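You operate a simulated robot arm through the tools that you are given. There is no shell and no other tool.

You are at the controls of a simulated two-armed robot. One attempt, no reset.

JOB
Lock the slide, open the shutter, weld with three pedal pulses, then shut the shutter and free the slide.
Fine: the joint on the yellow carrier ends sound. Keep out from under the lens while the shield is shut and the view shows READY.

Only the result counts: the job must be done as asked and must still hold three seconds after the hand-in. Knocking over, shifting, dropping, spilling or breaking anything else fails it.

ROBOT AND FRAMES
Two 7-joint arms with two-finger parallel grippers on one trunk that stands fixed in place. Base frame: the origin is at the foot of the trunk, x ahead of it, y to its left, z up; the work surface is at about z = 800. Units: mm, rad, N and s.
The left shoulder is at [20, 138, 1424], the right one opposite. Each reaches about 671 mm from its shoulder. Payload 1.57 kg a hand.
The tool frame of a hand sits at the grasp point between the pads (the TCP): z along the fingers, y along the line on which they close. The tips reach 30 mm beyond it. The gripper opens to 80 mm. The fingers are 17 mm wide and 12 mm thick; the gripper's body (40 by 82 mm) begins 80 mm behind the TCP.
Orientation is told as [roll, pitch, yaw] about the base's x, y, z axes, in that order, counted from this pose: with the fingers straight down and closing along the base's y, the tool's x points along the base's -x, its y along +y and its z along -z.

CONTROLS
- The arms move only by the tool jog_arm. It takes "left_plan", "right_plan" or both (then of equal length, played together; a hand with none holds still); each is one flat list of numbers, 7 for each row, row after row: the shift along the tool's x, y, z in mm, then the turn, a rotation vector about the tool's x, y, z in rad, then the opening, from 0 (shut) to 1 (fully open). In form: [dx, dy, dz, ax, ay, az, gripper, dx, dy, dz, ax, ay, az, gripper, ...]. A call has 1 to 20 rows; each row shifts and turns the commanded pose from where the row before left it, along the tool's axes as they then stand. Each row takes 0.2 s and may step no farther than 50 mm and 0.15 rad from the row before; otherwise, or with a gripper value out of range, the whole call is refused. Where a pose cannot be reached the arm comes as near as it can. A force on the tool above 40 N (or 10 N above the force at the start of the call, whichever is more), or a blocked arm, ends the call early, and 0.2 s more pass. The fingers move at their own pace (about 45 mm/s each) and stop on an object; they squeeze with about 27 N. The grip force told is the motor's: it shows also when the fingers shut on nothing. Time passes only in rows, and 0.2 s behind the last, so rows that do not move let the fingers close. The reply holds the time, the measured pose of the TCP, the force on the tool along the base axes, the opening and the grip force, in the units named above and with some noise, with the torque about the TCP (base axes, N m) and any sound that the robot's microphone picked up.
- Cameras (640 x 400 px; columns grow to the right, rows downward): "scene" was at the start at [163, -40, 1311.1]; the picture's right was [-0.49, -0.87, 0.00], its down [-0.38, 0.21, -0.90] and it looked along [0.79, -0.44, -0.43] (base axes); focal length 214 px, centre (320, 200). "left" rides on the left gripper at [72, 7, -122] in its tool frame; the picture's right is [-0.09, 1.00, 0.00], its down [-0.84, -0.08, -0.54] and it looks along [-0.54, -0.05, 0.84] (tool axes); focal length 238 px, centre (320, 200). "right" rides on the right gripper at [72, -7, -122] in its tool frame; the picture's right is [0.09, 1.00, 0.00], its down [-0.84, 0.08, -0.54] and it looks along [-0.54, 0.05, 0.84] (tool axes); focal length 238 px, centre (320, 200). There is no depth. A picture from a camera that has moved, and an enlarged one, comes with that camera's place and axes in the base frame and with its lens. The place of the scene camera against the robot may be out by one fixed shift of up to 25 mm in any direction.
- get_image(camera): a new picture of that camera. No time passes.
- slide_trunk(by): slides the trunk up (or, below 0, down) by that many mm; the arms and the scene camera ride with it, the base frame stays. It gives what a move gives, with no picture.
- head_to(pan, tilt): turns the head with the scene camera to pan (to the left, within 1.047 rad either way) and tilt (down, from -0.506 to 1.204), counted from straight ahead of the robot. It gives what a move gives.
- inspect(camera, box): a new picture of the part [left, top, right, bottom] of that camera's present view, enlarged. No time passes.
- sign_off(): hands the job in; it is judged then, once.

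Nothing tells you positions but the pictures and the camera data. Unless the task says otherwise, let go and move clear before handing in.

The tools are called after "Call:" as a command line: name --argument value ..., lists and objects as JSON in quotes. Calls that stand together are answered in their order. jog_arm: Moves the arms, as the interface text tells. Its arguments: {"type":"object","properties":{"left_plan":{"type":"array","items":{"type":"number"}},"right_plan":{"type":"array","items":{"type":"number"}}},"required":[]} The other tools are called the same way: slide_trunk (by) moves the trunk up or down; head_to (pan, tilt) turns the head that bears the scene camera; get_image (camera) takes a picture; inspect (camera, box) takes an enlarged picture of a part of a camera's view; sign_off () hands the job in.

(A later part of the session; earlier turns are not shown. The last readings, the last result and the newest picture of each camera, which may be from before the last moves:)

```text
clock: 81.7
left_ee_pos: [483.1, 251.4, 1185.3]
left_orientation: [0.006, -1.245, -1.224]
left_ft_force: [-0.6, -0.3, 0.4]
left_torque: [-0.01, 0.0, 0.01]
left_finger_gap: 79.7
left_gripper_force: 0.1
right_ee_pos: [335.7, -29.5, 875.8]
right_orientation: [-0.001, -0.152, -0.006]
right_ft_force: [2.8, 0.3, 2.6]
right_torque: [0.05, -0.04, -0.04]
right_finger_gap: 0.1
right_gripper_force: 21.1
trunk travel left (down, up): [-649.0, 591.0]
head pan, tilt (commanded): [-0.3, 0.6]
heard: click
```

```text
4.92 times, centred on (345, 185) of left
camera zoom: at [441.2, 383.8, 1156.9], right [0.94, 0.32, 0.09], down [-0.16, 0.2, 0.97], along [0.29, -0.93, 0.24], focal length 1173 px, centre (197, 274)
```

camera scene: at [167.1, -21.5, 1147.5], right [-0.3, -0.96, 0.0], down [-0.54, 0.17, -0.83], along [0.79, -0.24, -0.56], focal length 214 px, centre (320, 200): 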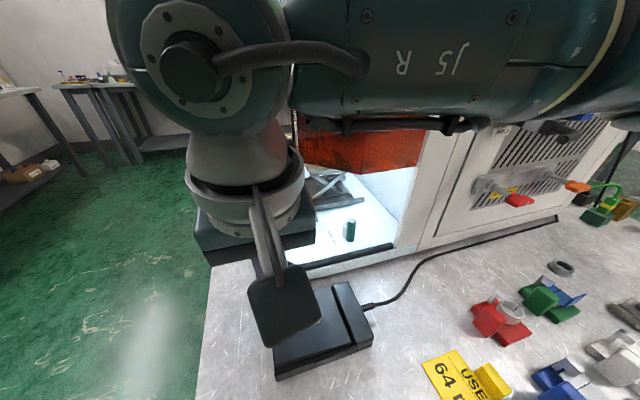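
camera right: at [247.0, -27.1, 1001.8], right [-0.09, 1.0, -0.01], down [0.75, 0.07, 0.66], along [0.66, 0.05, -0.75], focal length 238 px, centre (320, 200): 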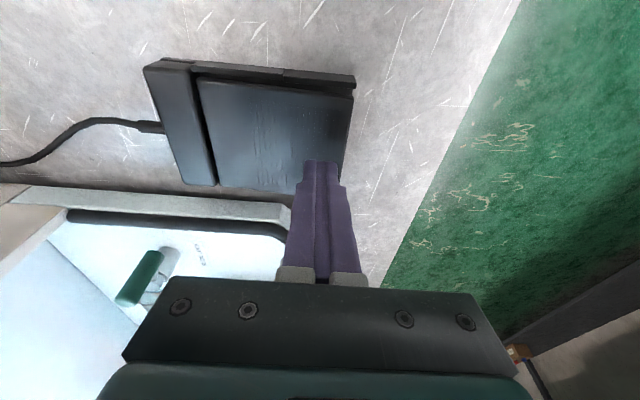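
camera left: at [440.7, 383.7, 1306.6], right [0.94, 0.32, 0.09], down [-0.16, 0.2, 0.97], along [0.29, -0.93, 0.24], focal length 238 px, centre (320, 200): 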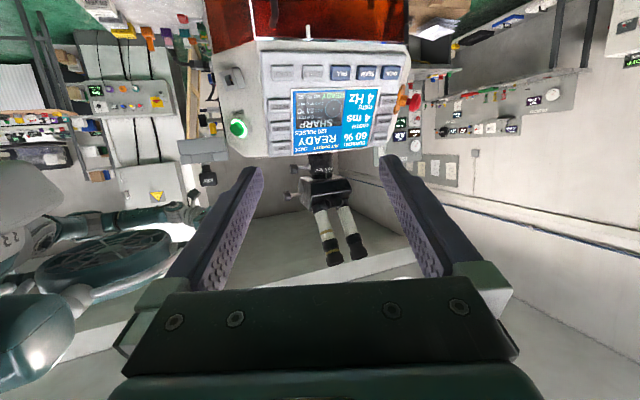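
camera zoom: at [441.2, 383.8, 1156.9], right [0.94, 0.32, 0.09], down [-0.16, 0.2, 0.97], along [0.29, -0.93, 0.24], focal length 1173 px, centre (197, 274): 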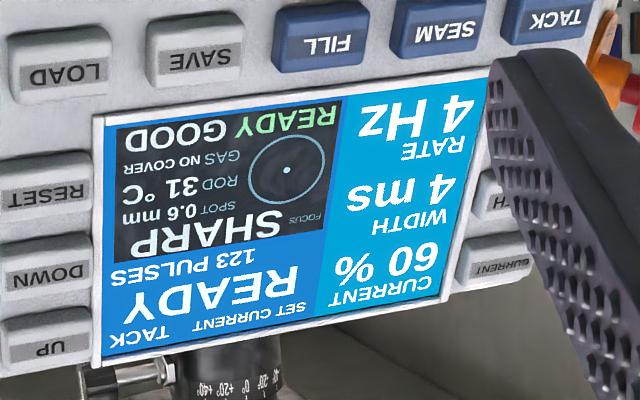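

The third pulse registered: 123 PULSES and the view says READY GOOD, so the joint is sound and no more pulses are needed. I lift straight off the pedal and withdraw.

Call:
jog_arm --right_plan '[-4.4, 0, -29.3, 0, 0, 0, 0, -4.4, 0, -29.3, 0, 0, 0, 0, -2.5, 0, -16, 0, 0, 0, 0, 0, 0, 0, 0, -0.11, 0, 0, 0, 0, 0, 0, -0.11, 0, 0]'

Call:
inspect --camera "left" --box '[280, 145, 410, 225]'

Call:
get_image --camera "right"

```text
clock: 82.9
left_ee_pos: [483.5, 251.4, 1185.1]
left_orientation: [0.006, -1.245, -1.222]
left_ft_force: [0.3, 1.1, -0.2]
left_torque: [0.0, 0.06, 0.02]
left_finger_gap: 80.2
left_gripper_force: 0.0
right_ee_pos: [337.2, -29.3, 950.3]
right_orientation: [0.0, -0.371, -0.007]
right_ft_force: [-0.7, -0.6, -0.5]
right_torque: [-0.03, -0.01, 0.04]
right_finger_gap: 0.0
right_gripper_force: 21.2
trunk travel left (down, up): [-649.0, 591.0]
head pan, tilt (commanded): [-0.3, 0.6]
```

```text
4.92 times, centred on (345, 185) of left
camera zoom: at [440.7, 383.7, 1156.6], right [0.94, 0.32, 0.09], down [-0.16, 0.2, 0.97], along [0.29, -0.93, 0.24], focal length 1173 px, centre (197, 274)
```

zoom: 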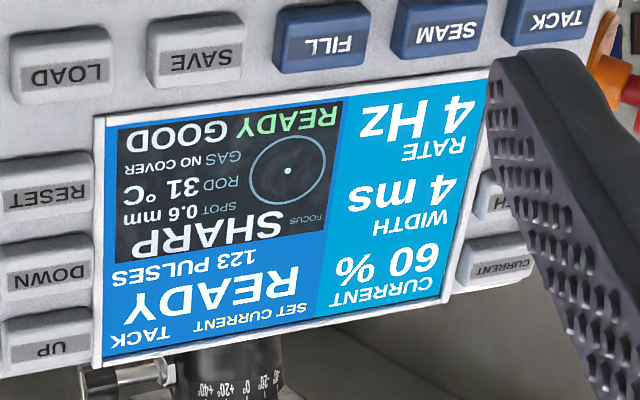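

```text
taken
camera right: at [226.2, -34.9, 1038.2], right [-0.08, 1.0, -0.03], down [0.58, 0.07, 0.81], along [0.81, 0.04, -0.59], focal length 238 px, centre (320, 200)
```

right: 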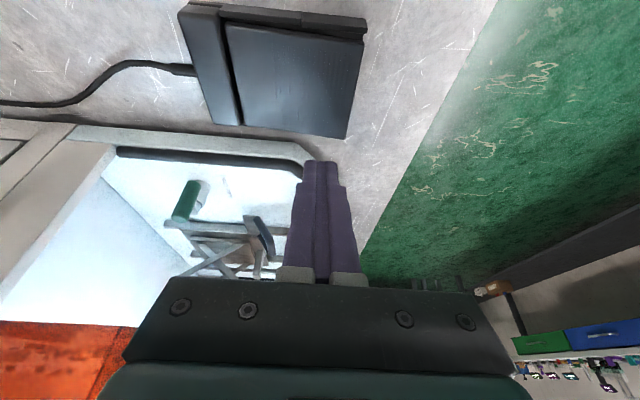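

The counter stays at 123 and the pedal hasn't shifted. I bring the right hand back and to the right, clear of the armrest, then raise the trunk for the shutter.

Call:
jog_arm --right_plan '[14, -26, -5.4, 0, 0, 0, 0, 14, -26, -5.4, 0, 0, 0, 0, 14, -26, -5.4, 0, 0, 0, 0, 14, -26, -5.4, 0, 0, 0, 0, 14, -26, -5.4, 0, 0, 0, 0, 14, -26, -5.4, 0, 0, 0, 0, 0, -20, 0, 0, 0, 0, 0, 0, -20, 0, 0, 0, 0, 0, 0, -20, 0, 0, 0, 0, 0, 0, -20, 0, 0, 0, 0, 0, 0, -20, 0, 0, 0, 0, 0, 0, -20, 0, 0, 0, 0, 0, 0, -20, 0, 0, 0, 0, 0]'

Call:
get_image --camera "scene"

```text
clock: 85.7
left_ee_pos: [482.2, 250.2, 1185.8]
left_orientation: [0.004, -1.244, -1.221]
left_ft_force: [0.9, -0.7, 0.0]
left_torque: [-0.01, -0.01, -0.06]
left_finger_gap: 80.1
left_gripper_force: 0.0
right_ee_pos: [245.3, -323.0, 951.9]
right_orientation: [-0.001, -0.37, -0.004]
right_ft_force: [-0.2, 0.4, 0.7]
right_torque: [0.01, -0.02, 0.01]
right_finger_gap: 0.0
right_gripper_force: 21.3
trunk travel left (down, up): [-649.0, 591.0]
head pan, tilt (commanded): [-0.3, 0.6]
```

```text
taken
camera scene: at [167.1, -21.5, 1147.5], right [-0.3, -0.96, 0.0], down [-0.54, 0.17, -0.83], along [0.79, -0.24, -0.56], focal length 214 px, centre (320, 200)
```

scene: 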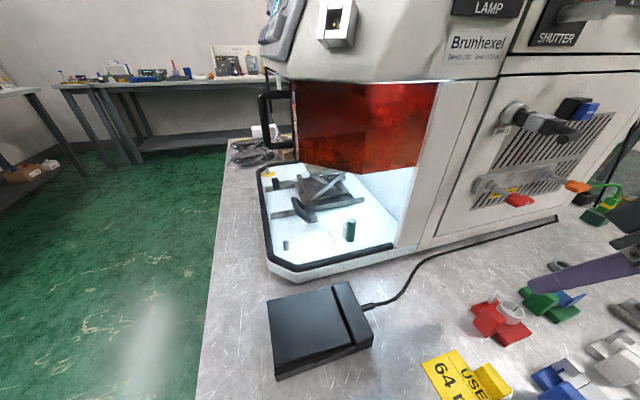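

Everything on the table is in place. I raise the trunk 300 mm so the shutter lever lies low relative to the shoulder, where the arm handles well.

Call:
slide_trunk --by 300

Call:
head_to --pan -0.85 --tilt 0.65

Call:
get_image --camera "scene"

Call:
get_image --camera "right"

```text
clock: 88.7
left_ee_pos: [483.7, 250.1, 1485.4]
left_orientation: [0.005, -1.245, -1.221]
left_ft_force: [-0.4, -0.2, -0.9]
left_torque: [-0.02, -0.01, 0.0]
left_finger_gap: 79.9
left_gripper_force: 0.1
right_ee_pos: [243.9, -322.8, 1250.2]
right_orientation: [0.001, -0.371, -0.006]
right_ft_force: [0.3, 0.0, -0.9]
right_torque: [0.02, -0.01, 0.02]
right_finger_gap: 0.0
right_gripper_force: 21.7
trunk travel left (down, up): [-949.0, 291.0]
head pan, tilt (commanded): [-0.3, 0.6]
```

```text
clock: 89.6
left_ee_pos: [483.2, 249.7, 1485.5]
left_orientation: [0.005, -1.244, -1.223]
left_ft_force: [0.2, -1.0, 0.1]
left_torque: [-0.03, -0.01, 0.02]
left_finger_gap: 79.7
left_gripper_force: 0.1
right_ee_pos: [244.7, -323.4, 1250.5]
right_orientation: [-0.001, -0.37, -0.004]
right_ft_force: [0.4, -0.7, 0.3]
right_torque: [0.04, 0.02, -0.02]
right_finger_gap: 0.0
right_gripper_force: 21.3
trunk travel left (down, up): [-949.0, 291.0]
head pan, tilt (commanded): [-0.85, 0.649]
```

```text
taken
camera scene: at [140.0, -60.5, 1443.2], right [-0.75, -0.66, 0.0], down [-0.4, 0.45, -0.8], along [0.53, -0.6, -0.6], focal length 214 px, centre (320, 200)
```

scene: 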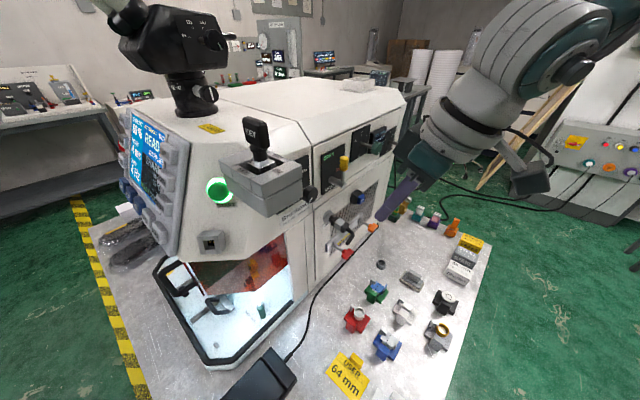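

```text
taken
camera right: at [134.1, -328.8, 1338.6], right [-0.08, 1.0, -0.03], down [0.58, 0.07, 0.81], along [0.81, 0.05, -0.59], focal length 238 px, centre (320, 200)
```

right: 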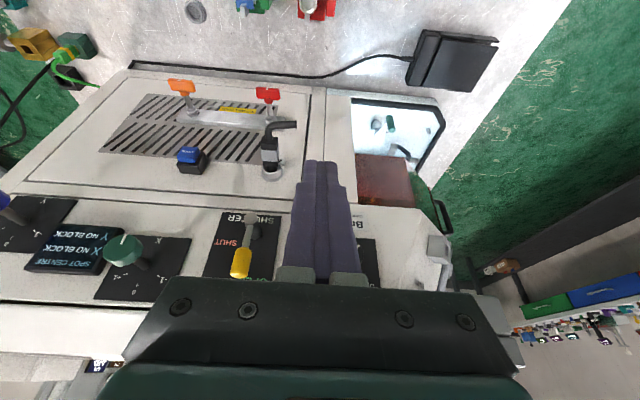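

The right camera shows the upright lever clearly. I zoom in to fix its position.

Call:
inspect --camera "right" --box '[190, 195, 390, 295]'

Call:
inspect --camera "scene" --box '[270, 120, 450, 250]'

```text
3.20 times, centred on (290, 245) of right
camera zoom: at [134.1, -328.8, 1338.6], right [-0.08, 1.0, -0.03], down [0.58, 0.07, 0.81], along [0.81, 0.05, -0.59], focal length 763 px, centre (416, 56)
```

zoom: 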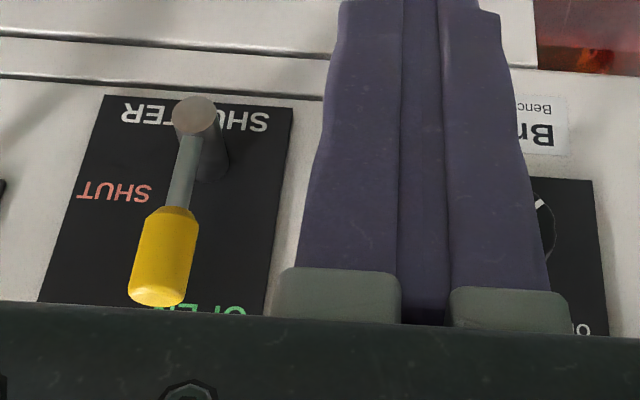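

```text
3.08 times, centred on (360, 185) of scene
camera zoom: at [140.0, -60.5, 1443.2], right [-0.75, -0.66, 0.0], down [-0.4, 0.45, -0.8], along [0.53, -0.6, -0.6], focal length 660 px, centre (197, 246)
```

zoom: 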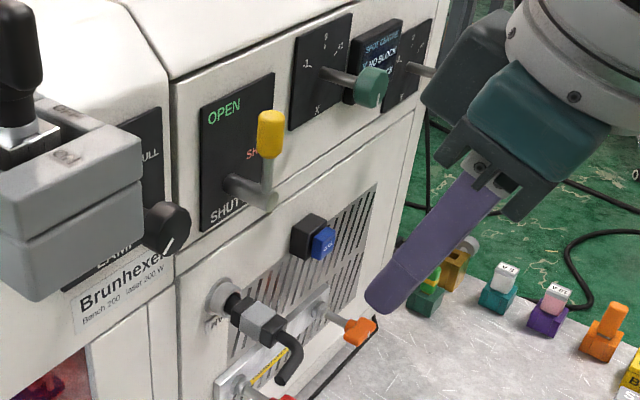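

The lever stands at y about -394, x about 386, its yellow tip spanning z 1229–1260. I bring the closed fingers to its left (+y) side, stopping short to check.

Call:
jog_arm --right_plan '[-3.6, -19.5, -9.3, 0, 0, 0, 0, -3.6, -19.5, -9.3, 0, 0, 0, 0, 0, 0, 0, 0, -0.13, 0, 0, -19.3, 0, 10.5, 0, 0, 0, 0, -19.3, 0, 10.5, 0, 0, 0, 0, -19.3, 0, 10.5, 0, 0, 0, 0]'

Call:
get_image --camera "right"

Call:
inspect --camera "scene" --box '[270, 120, 450, 250]'

```text
clock: 91.0
left_ee_pos: [481.6, 251.2, 1486.1]
left_orientation: [0.005, -1.245, -1.223]
left_ft_force: [0.2, -0.3, 0.4]
left_torque: [0.04, 0.01, 0.01]
left_finger_gap: 79.9
left_gripper_force: 0.1
right_ee_pos: [310.3, -362.1, 1272.3]
right_orientation: [-0.001, -0.5, -0.004]
right_ft_force: [0.8, 0.0, 0.3]
right_torque: [0.0, -0.02, 0.01]
right_finger_gap: 0.0
right_gripper_force: 21.5
trunk travel left (down, up): [-949.0, 291.0]
head pan, tilt (commanded): [-0.85, 0.649]
```

```text
taken
camera right: at [189.1, -368.4, 1343.6], right [-0.08, 1.0, -0.04], down [0.48, 0.08, 0.88], along [0.88, 0.05, -0.48], focal length 238 px, centre (320, 200)
```

right: 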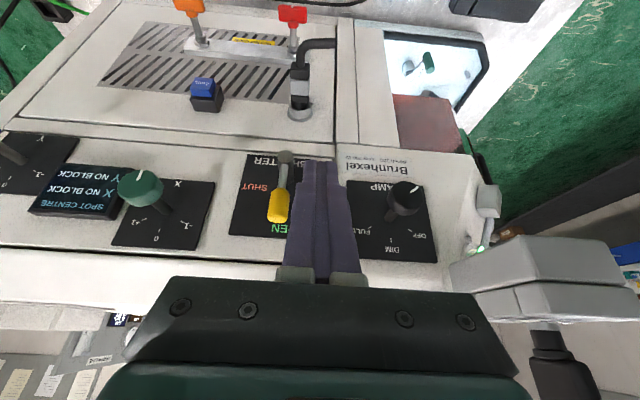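

```text
3.08 times, centred on (360, 185) of scene
camera zoom: at [139.9, -60.6, 1443.2], right [-0.75, -0.66, 0.0], down [-0.4, 0.45, -0.8], along [0.53, -0.6, -0.6], focal length 660 px, centre (197, 246)
```

zoom: 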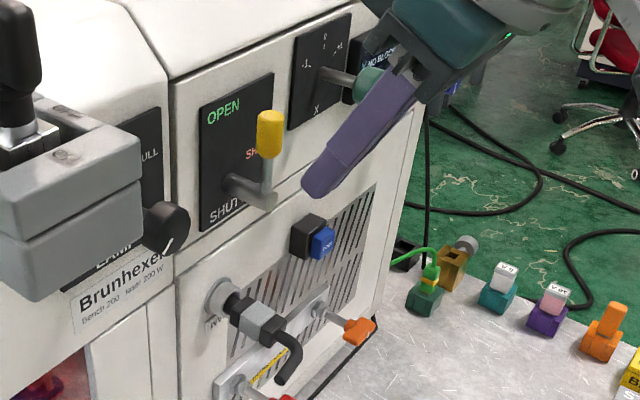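

The fingers are to the left of the lever as intended. I move the last 66 mm forward.

Call:
jog_arm --right_plan '[-19.3, 0, 10.5, 0, 0, 0, 0, -19.3, 0, 10.5, 0, 0, 0, 0, -19.3, 0, 10.5, 0, 0, 0, 0]'

Call:
get_image --camera "right"

Call:
inspect --camera "scene" --box '[270, 120, 450, 250]'

```text
clock: 91.8
left_ee_pos: [483.8, 250.6, 1485.4]
left_orientation: [0.007, -1.244, -1.221]
left_ft_force: [-0.2, -0.4, -0.3]
left_torque: [-0.02, 0.02, -0.02]
left_finger_gap: 80.2
left_gripper_force: 0.0
right_ee_pos: [377.0, -362.4, 1272.5]
right_orientation: [-0.002, -0.501, -0.006]
right_ft_force: [-0.7, 0.6, 0.0]
right_torque: [0.03, -0.02, 0.03]
right_finger_gap: 0.0
right_gripper_force: 21.2
trunk travel left (down, up): [-949.0, 291.0]
head pan, tilt (commanded): [-0.85, 0.649]
```

```text
taken
camera right: at [255.5, -368.4, 1345.4], right [-0.08, 1.0, -0.04], down [0.48, 0.07, 0.88], along [0.88, 0.04, -0.48], focal length 238 px, centre (320, 200)
```

right: 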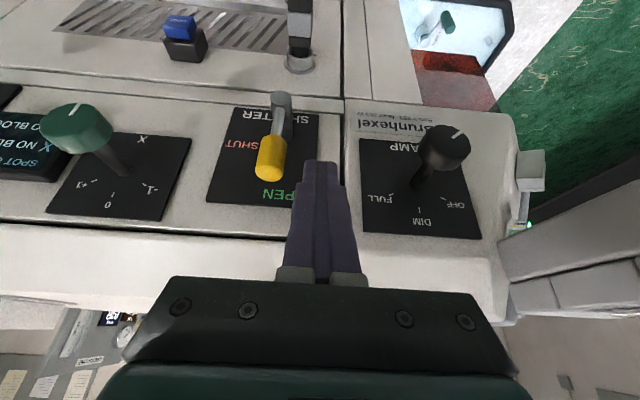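

```text
3.08 times, centred on (360, 185) of scene
camera zoom: at [139.9, -60.6, 1443.2], right [-0.75, -0.66, 0.0], down [-0.4, 0.45, -0.8], along [0.53, -0.6, -0.6], focal length 660 px, centre (197, 246)
```

zoom: 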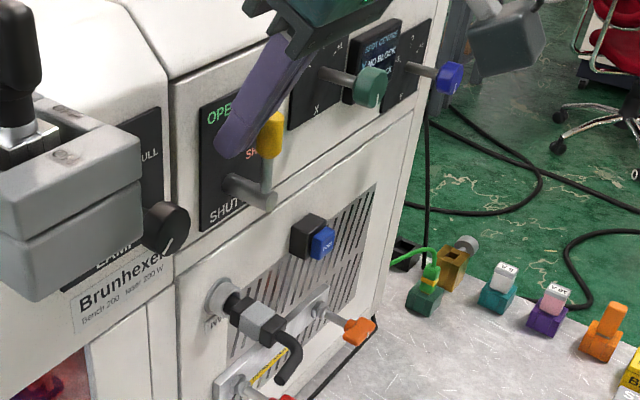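

The fingers stand just left of the yellow tip. I push it rightward and start following its arc down toward SHUT.

Call:
jog_arm --right_plan '[0, -10, 0, 0, 0, 0, 0, 0, -10, 0, 0, 0, 0, 0, 0.5, -8, 0.9, 0, 0, 0, 0, 0.7, -7.6, 1.2, 0, 0, 0, 0, 1.4, -7, 2.6, 0, 0, 0, 0, 1.8, -7, 3.2, 0, 0, 0, 0]'

Call:
get_image --camera "right"

Call:
inspect --camera "scene" --box '[270, 120, 450, 250]'

```text
clock: 93.2
left_ee_pos: [482.7, 250.6, 1484.9]
left_orientation: [0.005, -1.243, -1.222]
left_ft_force: [-0.4, -0.6, -0.7]
left_torque: [0.0, -0.01, -0.01]
left_finger_gap: 80.0
left_gripper_force: 0.0
right_ee_pos: [375.9, -411.3, 1261.0]
right_orientation: [0.001, -0.499, -0.006]
right_ft_force: [0.1, -0.1, 0.6]
right_torque: [-0.02, -0.01, -0.02]
right_finger_gap: 0.0
right_gripper_force: 21.6
trunk travel left (down, up): [-949.0, 291.0]
head pan, tilt (commanded): [-0.85, 0.649]
```

```text
taken
camera right: at [254.6, -417.3, 1334.1], right [-0.08, 1.0, -0.04], down [0.47, 0.07, 0.88], along [0.88, 0.05, -0.48], focal length 238 px, centre (320, 200)
```

right: 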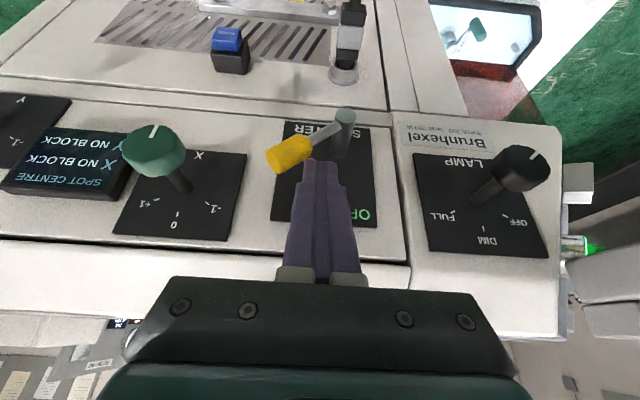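

```text
3.08 times, centred on (360, 185) of scene
camera zoom: at [139.9, -60.6, 1443.2], right [-0.75, -0.66, 0.0], down [-0.4, 0.45, -0.8], along [0.53, -0.6, -0.6], focal length 660 px, centre (197, 246)
```

zoom: 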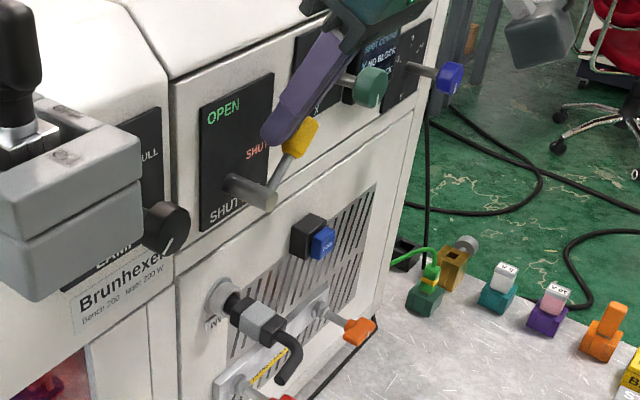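

The lever is halfway down. I continue pushing it down to SHUT.

Call:
jog_arm --right_plan '[2.4, -6, 4.4, 0, 0, 0, 0, 2.8, -5.6, 5.1, 0, 0, 0, 0, 3.4, -4, 6.1, 0, 0, 0, 0, 3.4, -4, 6.1, 0, 0, 0, 0]'

Call:
get_image --camera "right"

Call:
inspect --camera "scene" --box '[270, 120, 450, 250]'

```text
clock: 94.3
left_ee_pos: [484.0, 251.8, 1485.4]
left_orientation: [0.004, -1.244, -1.217]
left_ft_force: [1.5, -0.2, 0.4]
left_torque: [0.02, 0.03, 0.0]
left_finger_gap: 80.1
left_gripper_force: 0.1
right_ee_pos: [376.0, -429.1, 1241.7]
right_orientation: [0.009, -0.505, -0.01]
right_ft_force: [-9.1, 5.6, 15.6]
right_torque: [0.02, 0.21, -0.06]
right_finger_gap: 0.2
right_gripper_force: 20.9
trunk travel left (down, up): [-949.0, 291.0]
head pan, tilt (commanded): [-0.85, 0.649]
stopped in row 4 (right hand): the force on the tool passed its limit at 41 N (the readings are from after the stop); the commanded pose is now the measured one
```

```text
taken
camera right: at [255.0, -435.9, 1312.9], right [-0.08, 1.0, -0.04], down [0.47, 0.07, 0.88], along [0.88, 0.05, -0.47], focal length 238 px, centre (320, 200)
```

right: 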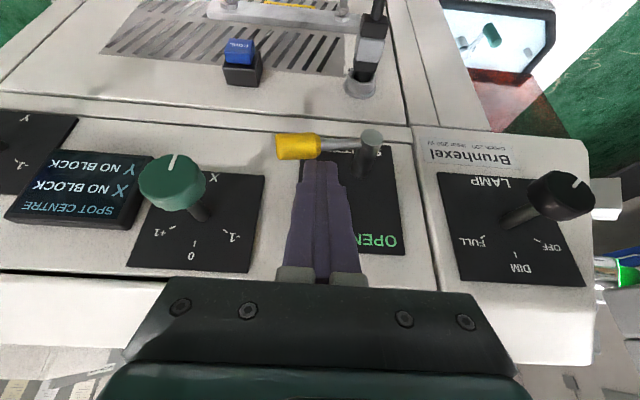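

```text
3.08 times, centred on (360, 185) of scene
camera zoom: at [139.8, -60.8, 1443.4], right [-0.75, -0.66, 0.0], down [-0.4, 0.45, -0.8], along [0.53, -0.6, -0.6], focal length 660 px, centre (197, 246)
```

zoom: 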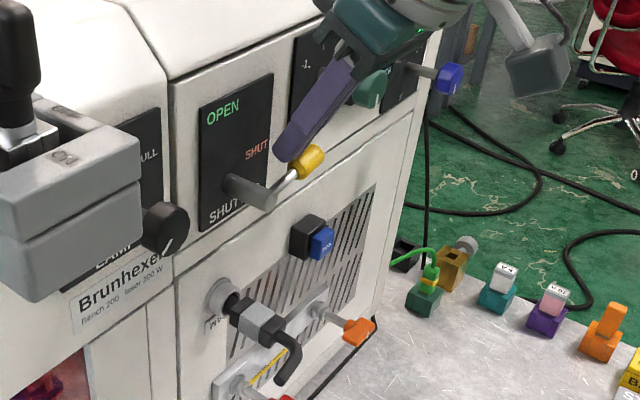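

The lever met its SHUT stop. I lift the fingers off it and draw back slowly, pitching the hand down as it comes.

Call:
jog_arm --right_plan '[-4.8, 0, -8.8, 0, 0, 0, 0, -2.4, 0, -4.4, 0, 0, 0, 0, 13.2, 2, -7.2, 0, 0.02, 0, 0, 13.3, 2, -7, 0, 0.02, 0, 0]'

Call:
get_image --camera "right"

```text
clock: 95.3
left_ee_pos: [484.1, 250.9, 1485.2]
left_orientation: [0.005, -1.245, -1.221]
left_ft_force: [0.4, -0.2, -0.2]
left_torque: [0.01, -0.01, 0.01]
left_finger_gap: 79.9
left_gripper_force: 0.0
right_ee_pos: [346.5, -425.6, 1253.4]
right_orientation: [0.007, -0.463, -0.005]
right_ft_force: [0.2, 0.1, -0.2]
right_torque: [0.02, 0.02, 0.0]
right_finger_gap: 0.0
right_gripper_force: 20.8
trunk travel left (down, up): [-949.0, 291.0]
head pan, tilt (commanded): [-0.85, 0.649]
```

```text
taken
camera right: at [228.5, -431.4, 1331.5], right [-0.08, 1.0, -0.03], down [0.51, 0.07, 0.86], along [0.86, 0.05, -0.51], focal length 238 px, centre (320, 200)
```

right: 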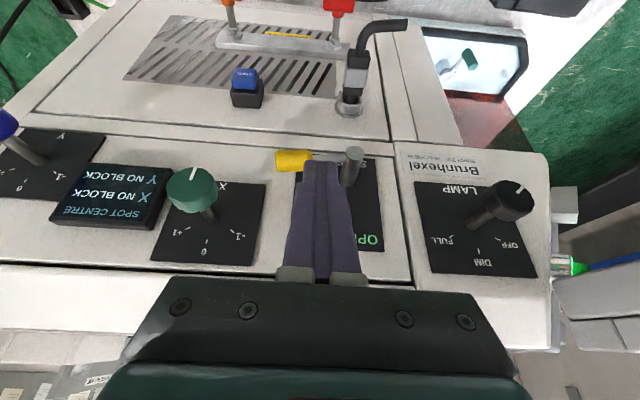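

Clean retreat; the lever stays at SHUT. I continue back to about x = 260.

Call:
jog_arm --right_plan '[13.4, 2, -6.7, 0, 0.02, 0, 0, 13.5, 2, -6.4, 0, 0.02, 0, 0, 13.6, 2, -6.2, 0, 0.02, 0, 0, 13.8, 5, -5.9, 0, 0.02, 0, 0, 13.9, 10, -5.6, 0, 0.02, 0, 0, 9, 15, -3.5, 0, 0, 0, 0, 0, 20, 0, 0, 0, 0, 0, 0, 20, 0, 0, 0, 0, 0, 0, 20, 0, 0, 0, 0, 0]'

Call:
get_image --camera "scene"

```text
clock: 97.3
left_ee_pos: [483.0, 251.2, 1485.8]
left_orientation: [0.004, -1.244, -1.222]
left_ft_force: [-0.3, 1.0, -0.5]
left_torque: [0.02, 0.01, 0.04]
left_finger_gap: 80.1
left_gripper_force: 0.1
right_ee_pos: [263.6, -327.3, 1253.4]
right_orientation: [0.005, -0.363, -0.006]
right_ft_force: [-0.1, 0.0, 0.2]
right_torque: [-0.01, -0.01, 0.01]
right_finger_gap: 0.0
right_gripper_force: 21.3
trunk travel left (down, up): [-949.0, 291.0]
head pan, tilt (commanded): [-0.85, 0.649]
```

```text
taken
camera scene: at [139.9, -60.6, 1443.3], right [-0.75, -0.66, 0.0], down [-0.4, 0.45, -0.8], along [0.53, -0.6, -0.6], focal length 214 px, centre (320, 200)
```

scene: 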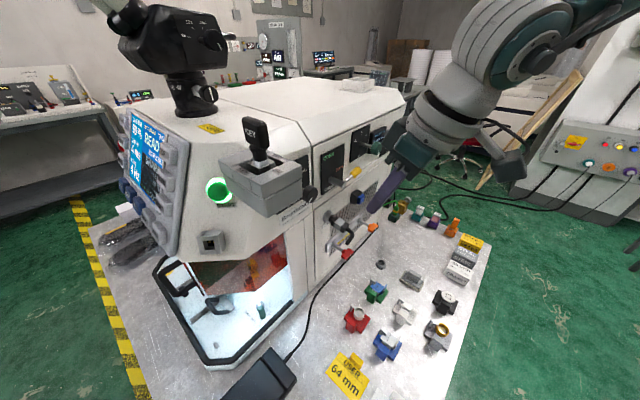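

The hand is clear. I lower the trunk 300 mm again and read the screen.

Call:
slide_trunk --by -300

Call:
inspect --camera "left" --box '[280, 145, 410, 225]'

Call:
head_to --pan -0.3 --tilt 0.6

Call:
get_image --camera "scene"

```text
clock: 100.3
left_ee_pos: [484.2, 251.9, 1185.2]
left_orientation: [0.006, -1.244, -1.221]
left_ft_force: [-0.3, 0.0, -0.8]
left_torque: [0.01, 0.0, 0.01]
left_finger_gap: 79.9
left_gripper_force: 0.1
right_ee_pos: [262.5, -327.7, 954.6]
right_orientation: [0.005, -0.362, -0.007]
right_ft_force: [-0.2, 0.9, -0.5]
right_torque: [0.01, -0.02, -0.01]
right_finger_gap: 0.0
right_gripper_force: 21.1
trunk travel left (down, up): [-649.0, 591.0]
head pan, tilt (commanded): [-0.85, 0.649]
```

```text
4.92 times, centred on (345, 185) of left
camera zoom: at [440.7, 383.7, 1156.6], right [0.94, 0.32, 0.09], down [-0.16, 0.2, 0.97], along [0.29, -0.93, 0.24], focal length 1173 px, centre (197, 274)
```

zoom: 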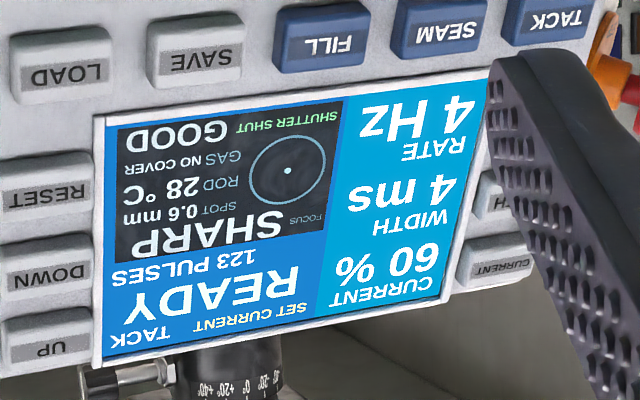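

```text
clock: 101.3
left_ee_pos: [483.9, 250.9, 1185.3]
left_orientation: [0.005, -1.246, -1.223]
left_ft_force: [0.0, 0.8, -0.4]
left_torque: [-0.01, 0.0, 0.02]
left_finger_gap: 79.9
left_gripper_force: 0.0
right_ee_pos: [262.5, -327.4, 952.8]
right_orientation: [0.005, -0.361, -0.007]
right_ft_force: [-0.9, 0.3, 0.1]
right_torque: [0.01, 0.0, 0.01]
right_finger_gap: 0.2
right_gripper_force: 21.5
trunk travel left (down, up): [-649.0, 591.0]
head pan, tilt (commanded): [-0.3, 0.6]
```

```text
taken
camera scene: at [167.0, -21.6, 1147.5], right [-0.3, -0.95, 0.0], down [-0.54, 0.17, -0.83], along [0.79, -0.24, -0.56], focal length 214 px, centre (320, 200)
```

scene: 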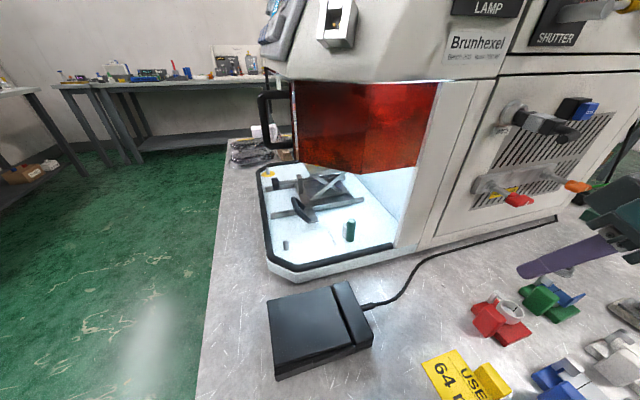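

The screen confirms SHUTTER SHUT, GOOD, 123 PULSES. Only the slide is left: I bring the right hand back in front of the chamber, opening it slightly, to take hold of the lock peg at about (441, -164).

Call:
jog_arm --right_plan '[0, 20, 0, 0, 0, 0, 0, 0, 20, 0, 0, 0, 0, 0, 0, 20, 0, 0, 0, 0, 0, 0, 20, 0, 0, 0, 0, 0, 0, 20, 0, 0, 0, 0, 0.4, 0, 20, 0, 0, 0, 0, 0.4, 0, 20, 0, 0, 0, 0, 0.4, 0, 22, 0, 0, 0, 0, 0.4, -21, 0, 3, 0, 0, 0, 0.4, -36.8, 0, 15.6, 0, -0.08, 0, 0.4, -35, 0, 19.2, 0, -0.08, 0, 0.4]'

Call:
get_image --camera "right"

Call:
inspect --camera "right" --box '[220, 60, 420, 200]'

```text
clock: 103.7
left_ee_pos: [482.8, 251.4, 1185.5]
left_orientation: [0.005, -1.245, -1.221]
left_ft_force: [-0.9, 0.1, -0.4]
left_torque: [-0.03, 0.01, 0.0]
left_finger_gap: 80.2
left_gripper_force: 0.0
right_ee_pos: [362.9, -165.4, 954.6]
right_orientation: [0.005, -0.522, -0.008]
right_ft_force: [-0.3, -0.1, 0.0]
right_torque: [0.0, 0.0, 0.02]
right_finger_gap: 32.0
right_gripper_force: 0.1
trunk travel left (down, up): [-649.0, 591.0]
head pan, tilt (commanded): [-0.3, 0.6]
```

```text
taken
camera right: at [240.2, -172.0, 1024.8], right [-0.08, 1.0, -0.04], down [0.45, 0.07, 0.89], along [0.89, 0.05, -0.46], focal length 238 px, centre (320, 200)
```

right: 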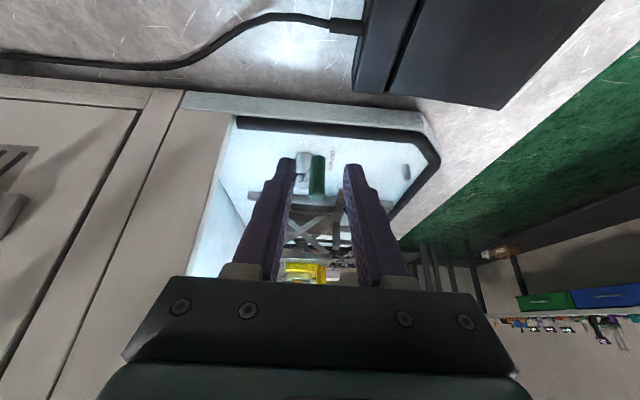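

```text
2.86 times, centred on (320, 130) of right
camera zoom: at [240.2, -172.0, 1024.8], right [-0.08, 1.0, -0.04], down [0.45, 0.07, 0.89], along [0.89, 0.05, -0.46], focal length 681 px, centre (320, 400)
```

zoom: 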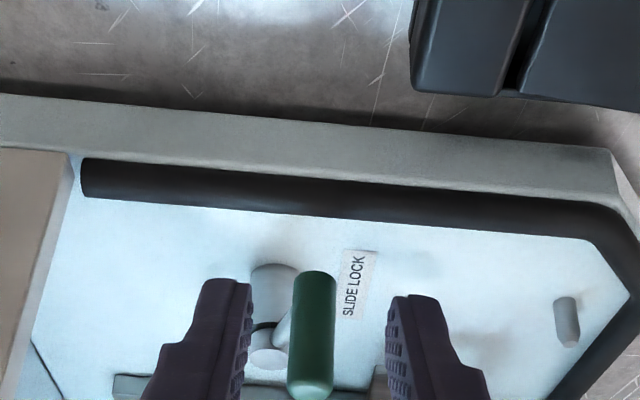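

The peg is confirmed at (443, -164). I approach and straddle its upper part, keeping the fingertips above the crank arm.

Call:
jog_arm --right_plan '[-33, 0, 22.6, 0, -0.08, 0, 0.4, -2.2, 0.7, 23.3, 0, 0, 0, 0.4, -2.2, 0.7, 22, 0, 0, 0, 0.4]'

Call:
inspect --camera "right" --box '[220, 80, 420, 260]'

```text
clock: 104.5
left_ee_pos: [483.4, 249.9, 1185.4]
left_orientation: [0.004, -1.245, -1.222]
left_ft_force: [0.5, 1.0, -0.1]
left_torque: [-0.02, 0.0, 0.02]
left_finger_gap: 80.1
left_gripper_force: 0.0
right_ee_pos: [432.1, -164.8, 915.8]
right_orientation: [0.007, -0.602, -0.007]
right_ft_force: [0.9, -0.1, -0.3]
right_torque: [0.02, 0.04, -0.01]
right_finger_gap: 31.9
right_gripper_force: 0.1
trunk travel left (down, up): [-649.0, 591.0]
head pan, tilt (commanded): [-0.3, 0.6]
```

```text
2.22 times, centred on (320, 170) of right
camera zoom: at [305.4, -170.6, 976.7], right [-0.07, 1.0, -0.05], down [0.38, 0.07, 0.92], along [0.92, 0.05, -0.39], focal length 530 px, centre (320, 267)
```

zoom: 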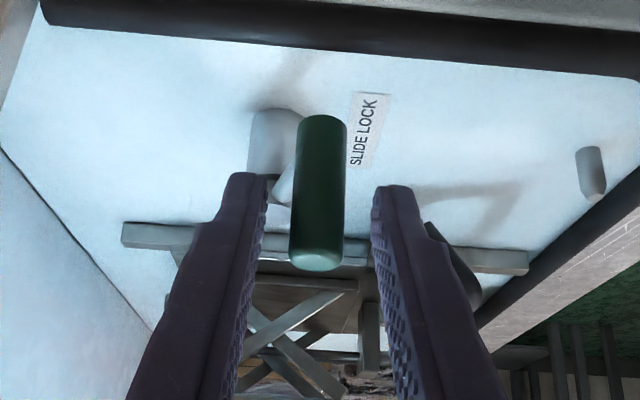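

The peg is centred between the fingers. I close the grip on it.

Call:
jog_arm --right_plan '[0, 0, 0, 0, 0, 0, 0.1, 0, 0, 0, 0, 0, 0, 0, 0, 0, 0, 0, 0, 0, 0]'

```text
clock: 105.3
left_ee_pos: [483.7, 250.9, 1185.7]
left_orientation: [0.007, -1.245, -1.221]
left_ft_force: [-0.3, -0.8, -0.1]
left_torque: [-0.02, 0.03, 0.01]
left_finger_gap: 79.9
left_gripper_force: 0.1
right_ee_pos: [433.1, -163.4, 916.2]
right_orientation: [0.007, -0.601, -0.007]
right_ft_force: [1.7, 0.6, -3.6]
right_torque: [-0.43, -0.23, 0.03]
right_finger_gap: 15.1
right_gripper_force: 30.0
trunk travel left (down, up): [-649.0, 591.0]
head pan, tilt (commanded): [-0.3, 0.6]
```

The peg is held. I turn the crank back along its arc in small steps.

Call:
jog_arm --right_plan '[-1.98, 4.97, 1.36, 0, 0, 0, 0, -2.46, 4.64, 1.68, 0, 0, 0, 0, -2.9, 4.25, 1.99, 0, 0, 0, 0, -3.3, 3.8, 2.26, 0, 0, 0, 0]'

Call:
inspect --camera "right" --box '[220, 80, 420, 260]'

```text
clock: 106.3
left_ee_pos: [480.8, 248.7, 1184.6]
left_orientation: [-0.005, -1.247, -1.211]
left_ft_force: [-0.9, -0.6, -0.9]
left_torque: [-0.01, 0.02, -0.01]
left_finger_gap: 79.9
left_gripper_force: 0.1
right_ee_pos: [443.4, -150.3, 916.5]
right_orientation: [0.006, -0.602, -0.011]
right_ft_force: [-18.5, -10.5, 8.2]
right_torque: [0.97, -3.13, 0.0]
right_finger_gap: 14.9
right_gripper_force: 30.5
trunk travel left (down, up): [-649.0, 591.0]
head pan, tilt (commanded): [-0.3, 0.6]
```

```text
2.22 times, centred on (320, 170) of right
camera zoom: at [316.2, -156.2, 976.8], right [-0.07, 1.0, -0.05], down [0.38, 0.07, 0.92], along [0.92, 0.05, -0.39], focal length 530 px, centre (320, 267)
```

zoom: 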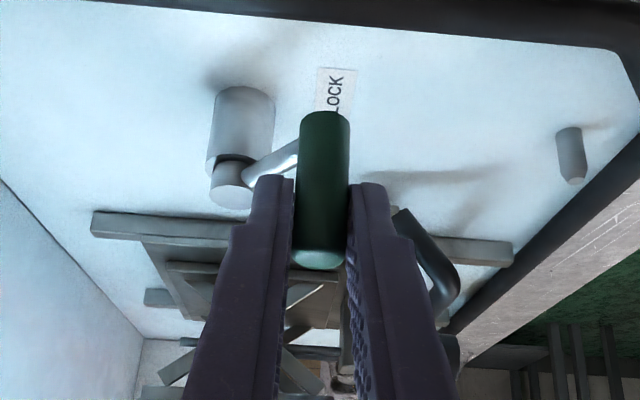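

The crank is turning back with moderate resistance. I carry on along the arc.

Call:
jog_arm --right_plan '[-3.3, 3.5, 2.26, 0, 0, 0, 0, -3.65, 3.3, 2.5, 0, 0, 0, 0, -3.94, 2.74, 2.7, 0, 0, 0, 0]'

Call:
inspect --camera "right" --box '[220, 80, 420, 260]'

```text
clock: 106.7
left_ee_pos: [481.3, 249.8, 1183.5]
left_orientation: [-0.008, -1.248, -1.207]
left_ft_force: [1.0, 0.8, 0.0]
left_torque: [0.01, 0.0, -0.01]
left_finger_gap: 80.1
left_gripper_force: 0.0
right_ee_pos: [443.7, -148.6, 916.3]
right_orientation: [0.001, -0.597, -0.012]
right_ft_force: [-29.0, -9.8, 15.7]
right_torque: [0.85, -3.0, -0.31]
right_finger_gap: 15.4
right_gripper_force: 31.0
trunk travel left (down, up): [-649.0, 591.0]
head pan, tilt (commanded): [-0.3, 0.6]
stopped in row 1 (right hand): the force on the tool passed its limit at 42 N (the readings are from after the stop); the commanded pose is now the measured one
```

```text
2.22 times, centred on (320, 170) of right
camera zoom: at [316.6, -155.1, 976.5], right [-0.07, 1.0, -0.05], down [0.39, 0.07, 0.92], along [0.92, 0.04, -0.39], focal length 530 px, centre (320, 267)
```

zoom: 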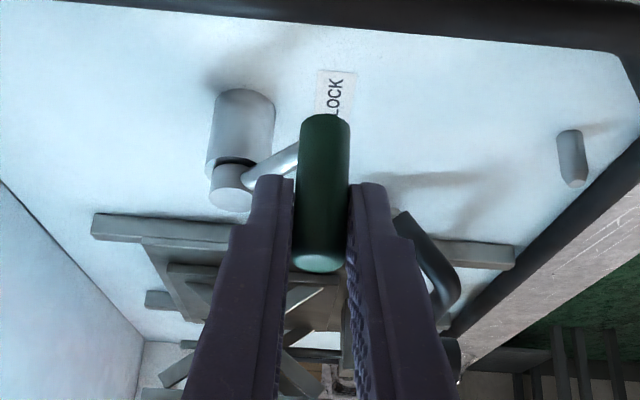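

The crank jams again at the same point when gripped, because the peg can't turn inside the pads. I let go, back off, and will push the peg from behind with closed fingers instead.

Call:
jog_arm --right_plan '[0, 0, 0, 0, 0, 0, 0.25, 0, 0, 0, 0, 0, 0, 0.4, 0, 0, -22, 0, 0, 0, 0.4, 0, 0, -24, 0, 0, 0, 0.4]'

Call:
inspect --camera "right" --box '[220, 80, 420, 260]'

```text
clock: 107.7
left_ee_pos: [482.6, 250.6, 1185.3]
left_orientation: [0.006, -1.246, -1.222]
left_ft_force: [0.0, 0.4, -0.9]
left_torque: [0.03, 0.0, 0.0]
left_finger_gap: 79.9
left_gripper_force: 0.0
right_ee_pos: [423.2, -145.8, 957.0]
right_orientation: [0.008, -0.603, -0.012]
right_ft_force: [0.2, -0.1, -0.2]
right_torque: [-0.05, -0.02, -0.03]
right_finger_gap: 32.0
right_gripper_force: 0.1
trunk travel left (down, up): [-649.0, 591.0]
head pan, tilt (commanded): [-0.3, 0.6]
```

```text
2.22 times, centred on (320, 170) of right
camera zoom: at [294.9, -150.9, 1016.4], right [-0.07, 1.0, -0.05], down [0.38, 0.07, 0.92], along [0.92, 0.04, -0.38], focal length 530 px, centre (320, 267)
```

zoom: 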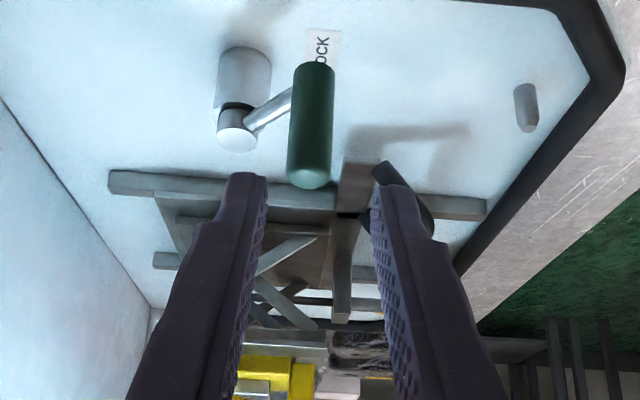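

The peg stays at about (455, -150). I close the fingers and lower them just in front of (on my side of) the peg.

Call:
jog_arm --right_plan '[0, 0, 0, 0, 0, 0, 0, 0, 0, 0, 0, 0, 0, 0, 15.2, -2.1, 15.1, 0, 0, 0, 0, 15.2, -2.1, 15.1, 0, 0, 0, 0]'

Call:
inspect --camera "right" --box '[220, 80, 420, 260]'

```text
clock: 108.7
left_ee_pos: [482.5, 250.7, 1184.9]
left_orientation: [0.006, -1.244, -1.222]
left_ft_force: [-0.4, -0.4, -0.5]
left_torque: [0.01, -0.02, 0.01]
left_finger_gap: 79.9
left_gripper_force: 0.1
right_ee_pos: [414.9, -148.7, 913.7]
right_orientation: [0.006, -0.601, -0.012]
right_ft_force: [-0.5, 0.1, 0.0]
right_torque: [0.02, 0.03, 0.05]
right_finger_gap: 0.0
right_gripper_force: 21.3
trunk travel left (down, up): [-649.0, 591.0]
head pan, tilt (commanded): [-0.3, 0.6]
```

```text
2.22 times, centred on (320, 170) of right
camera zoom: at [286.7, -155.6, 973.9], right [-0.07, 1.0, -0.05], down [0.38, 0.07, 0.92], along [0.92, 0.05, -0.39], focal length 530 px, centre (320, 267)
```

zoom: 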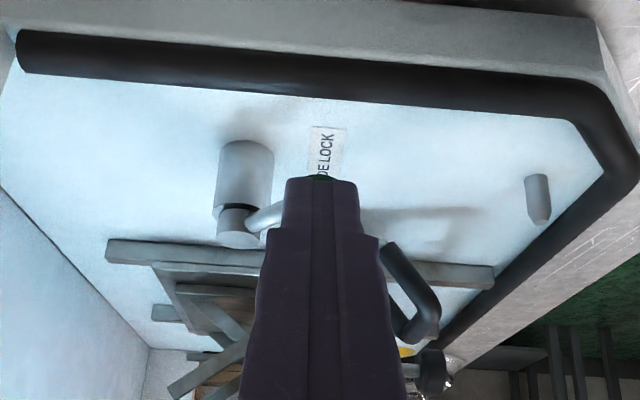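

I push the peg away from me along its arc with the closed fingertips.

Call:
jog_arm --right_plan '[-6.6, 0, 4.5, 0, 0, 0, 0, -4.1, 3.2, 2.8, 0, 0, 0, 0, -4.1, 2.8, 2.8, 0, 0, 0, 0, -4.3, 2.3, 2.9, 0, 0, 0, 0]'

Call:
inspect --camera "right" --box '[220, 80, 420, 260]'

Call:
inspect --camera "left" --box '[190, 0, 420, 100]'

```text
clock: 109.7
left_ee_pos: [482.5, 251.6, 1184.4]
left_orientation: [0.005, -1.245, -1.22]
left_ft_force: [-0.6, 0.3, 0.5]
left_torque: [-0.01, 0.0, -0.01]
left_finger_gap: 80.0
left_gripper_force: 0.0
right_ee_pos: [436.9, -143.6, 912.9]
right_orientation: [0.004, -0.601, -0.012]
right_ft_force: [0.6, 0.1, -0.1]
right_torque: [0.0, -0.03, -0.02]
right_finger_gap: 0.1
right_gripper_force: 21.9
trunk travel left (down, up): [-649.0, 591.0]
head pan, tilt (commanded): [-0.3, 0.6]
```

```text
2.22 times, centred on (320, 170) of right
camera zoom: at [310.2, -148.7, 973.3], right [-0.07, 1.0, -0.05], down [0.38, 0.07, 0.92], along [0.92, 0.04, -0.39], focal length 530 px, centre (320, 267)
```

zoom: 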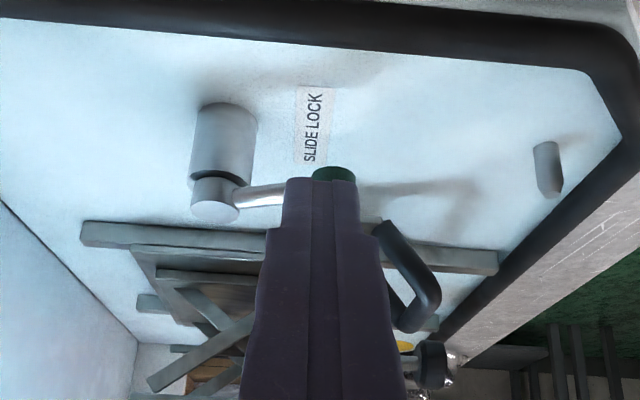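

```text
2.78 times, centred on (305, 50) of left
camera zoom: at [440.7, 383.7, 1156.6], right [0.94, 0.32, 0.09], down [-0.16, 0.2, 0.97], along [0.29, -0.93, 0.24], focal length 663 px, centre (362, 617)
```

zoom: 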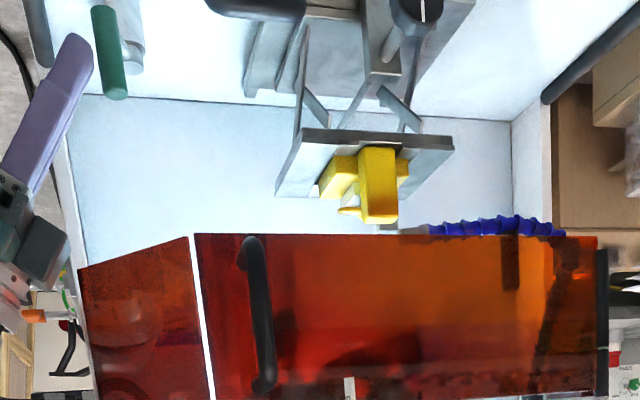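

The crank turns freely this way. I push the remaining distance until it meets its free-end stop.

Call:
jog_arm --right_plan '[-4.5, 1.6, 3.05, 0, 0, 0, 0, -4.5, 1.1, 3.1, 0, 0, 0, 0, -4.1, 0.6, 2.8, 0, 0, 0, 0]'

Call:
inspect --camera "right" --box '[220, 80, 420, 260]'

```text
clock: 110.5
left_ee_pos: [483.5, 250.9, 1185.6]
left_orientation: [0.003, -1.246, -1.22]
left_ft_force: [0.1, 1.0, -0.4]
left_torque: [0.01, 0.0, 0.0]
left_finger_gap: 80.0
left_gripper_force: 0.1
right_ee_pos: [453.0, -139.7, 913.0]
right_orientation: [0.006, -0.601, -0.011]
right_ft_force: [-1.5, 0.4, -0.2]
right_torque: [-0.02, -0.2, -0.05]
right_finger_gap: 0.0
right_gripper_force: 21.5
trunk travel left (down, up): [-649.0, 591.0]
head pan, tilt (commanded): [-0.3, 0.6]
```

```text
2.22 times, centred on (320, 170) of right
camera zoom: at [325.4, -145.0, 972.8], right [-0.07, 1.0, -0.05], down [0.38, 0.07, 0.92], along [0.92, 0.05, -0.39], focal length 530 px, centre (320, 267)
```

zoom: 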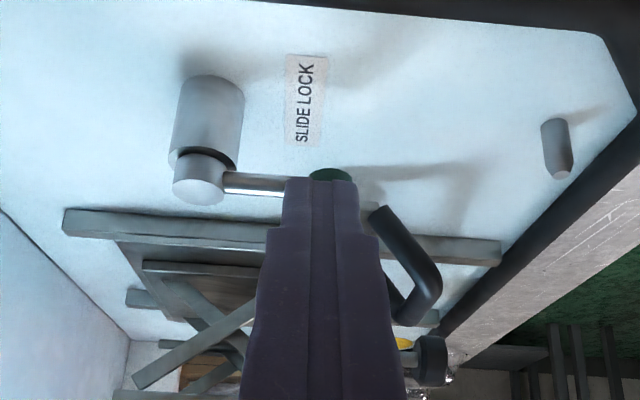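

The crank is nearly at its original position. I push a final 4 mm to seat it at the stop.

Call:
jog_arm --right_plan '[-1.65, 0, 1.13, 0, 0, 0, 0, -1.65, 0, 1.13, 0, 0, 0, 0]'

```text
clock: 111.1
left_ee_pos: [480.7, 250.1, 1183.9]
left_orientation: [-0.001, -1.242, -1.214]
left_ft_force: [0.7, 1.1, 0.1]
left_torque: [0.01, -0.03, 0.0]
left_finger_gap: 80.0
left_gripper_force: 0.1
right_ee_pos: [453.4, -139.5, 912.3]
right_orientation: [0.007, -0.598, -0.009]
right_ft_force: [-14.9, 1.4, 4.5]
right_torque: [-0.17, -0.27, -0.08]
right_finger_gap: 0.0
right_gripper_force: 21.4
trunk travel left (down, up): [-649.0, 591.0]
head pan, tilt (commanded): [-0.3, 0.6]
```

It is firmly at the stop where it began, so the slide is free. I withdraw the hand from the chamber.

Call:
jog_arm --right_plan '[16.5, 0, -11.3, 0, 0, 0, 0, 24, 0, -18, 0, 0.02, 0, 0, 33, 0, -22.6, 0, 0.06, 0, 0, 35, 0, -19.2, 0, 0.08, 0, 0, 36.8, 0, -15.6, 0, 0.08, 0, 0]'

Call:
get_image --camera "scene"

Call:
inspect --camera "left" --box '[280, 145, 410, 225]'

Call:
inspect --camera "scene" --box '[240, 150, 440, 290]'

```text
clock: 112.3
left_ee_pos: [482.8, 250.1, 1186.3]
left_orientation: [0.005, -1.245, -1.223]
left_ft_force: [-0.3, 0.5, 0.2]
left_torque: [0.04, 0.04, 0.0]
left_finger_gap: 80.1
left_gripper_force: 0.1
right_ee_pos: [284.8, -136.5, 911.3]
right_orientation: [0.004, -0.36, -0.009]
right_ft_force: [0.7, -0.7, -0.2]
right_torque: [0.01, 0.0, 0.01]
right_finger_gap: 0.0
right_gripper_force: 21.3
trunk travel left (down, up): [-649.0, 591.0]
head pan, tilt (commanded): [-0.3, 0.6]
```

```text
taken
camera scene: at [167.1, -21.5, 1147.5], right [-0.3, -0.96, 0.0], down [-0.54, 0.17, -0.83], along [0.79, -0.24, -0.56], focal length 214 px, centre (320, 200)
```

scene: 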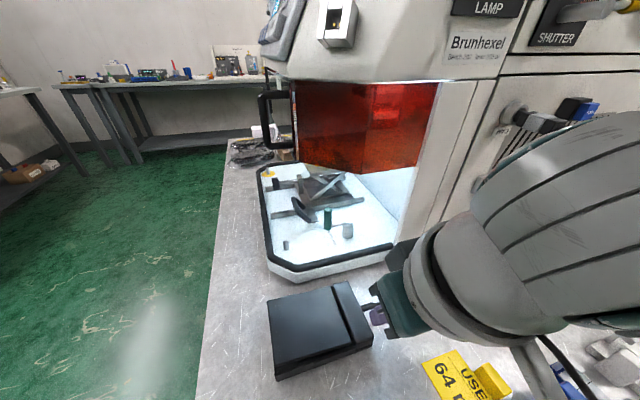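

```text
4.92 times, centred on (345, 185) of left
camera zoom: at [440.7, 383.7, 1156.6], right [0.94, 0.32, 0.09], down [-0.16, 0.2, 0.97], along [0.29, -0.93, 0.24], focal length 1173 px, centre (197, 274)
```

zoom: 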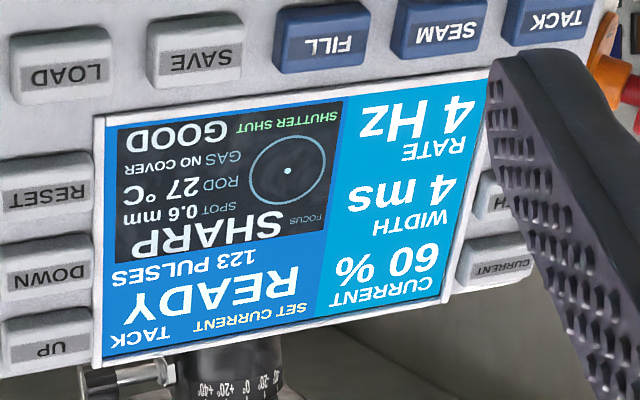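

```text
2.86 times, centred on (340, 220) of scene
camera zoom: at [167.1, -21.5, 1147.5], right [-0.3, -0.96, 0.0], down [-0.54, 0.17, -0.83], along [0.79, -0.24, -0.56], focal length 613 px, centre (263, 143)
```

zoom: 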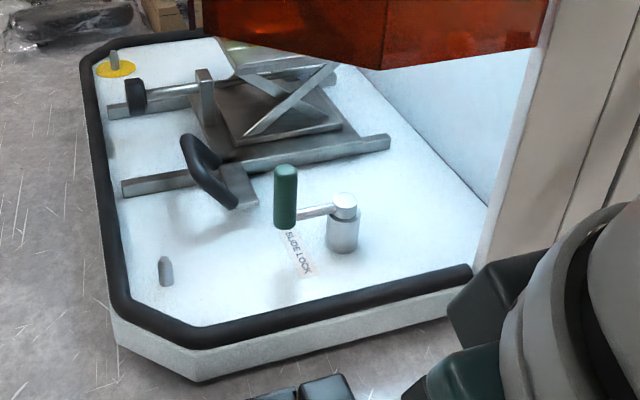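

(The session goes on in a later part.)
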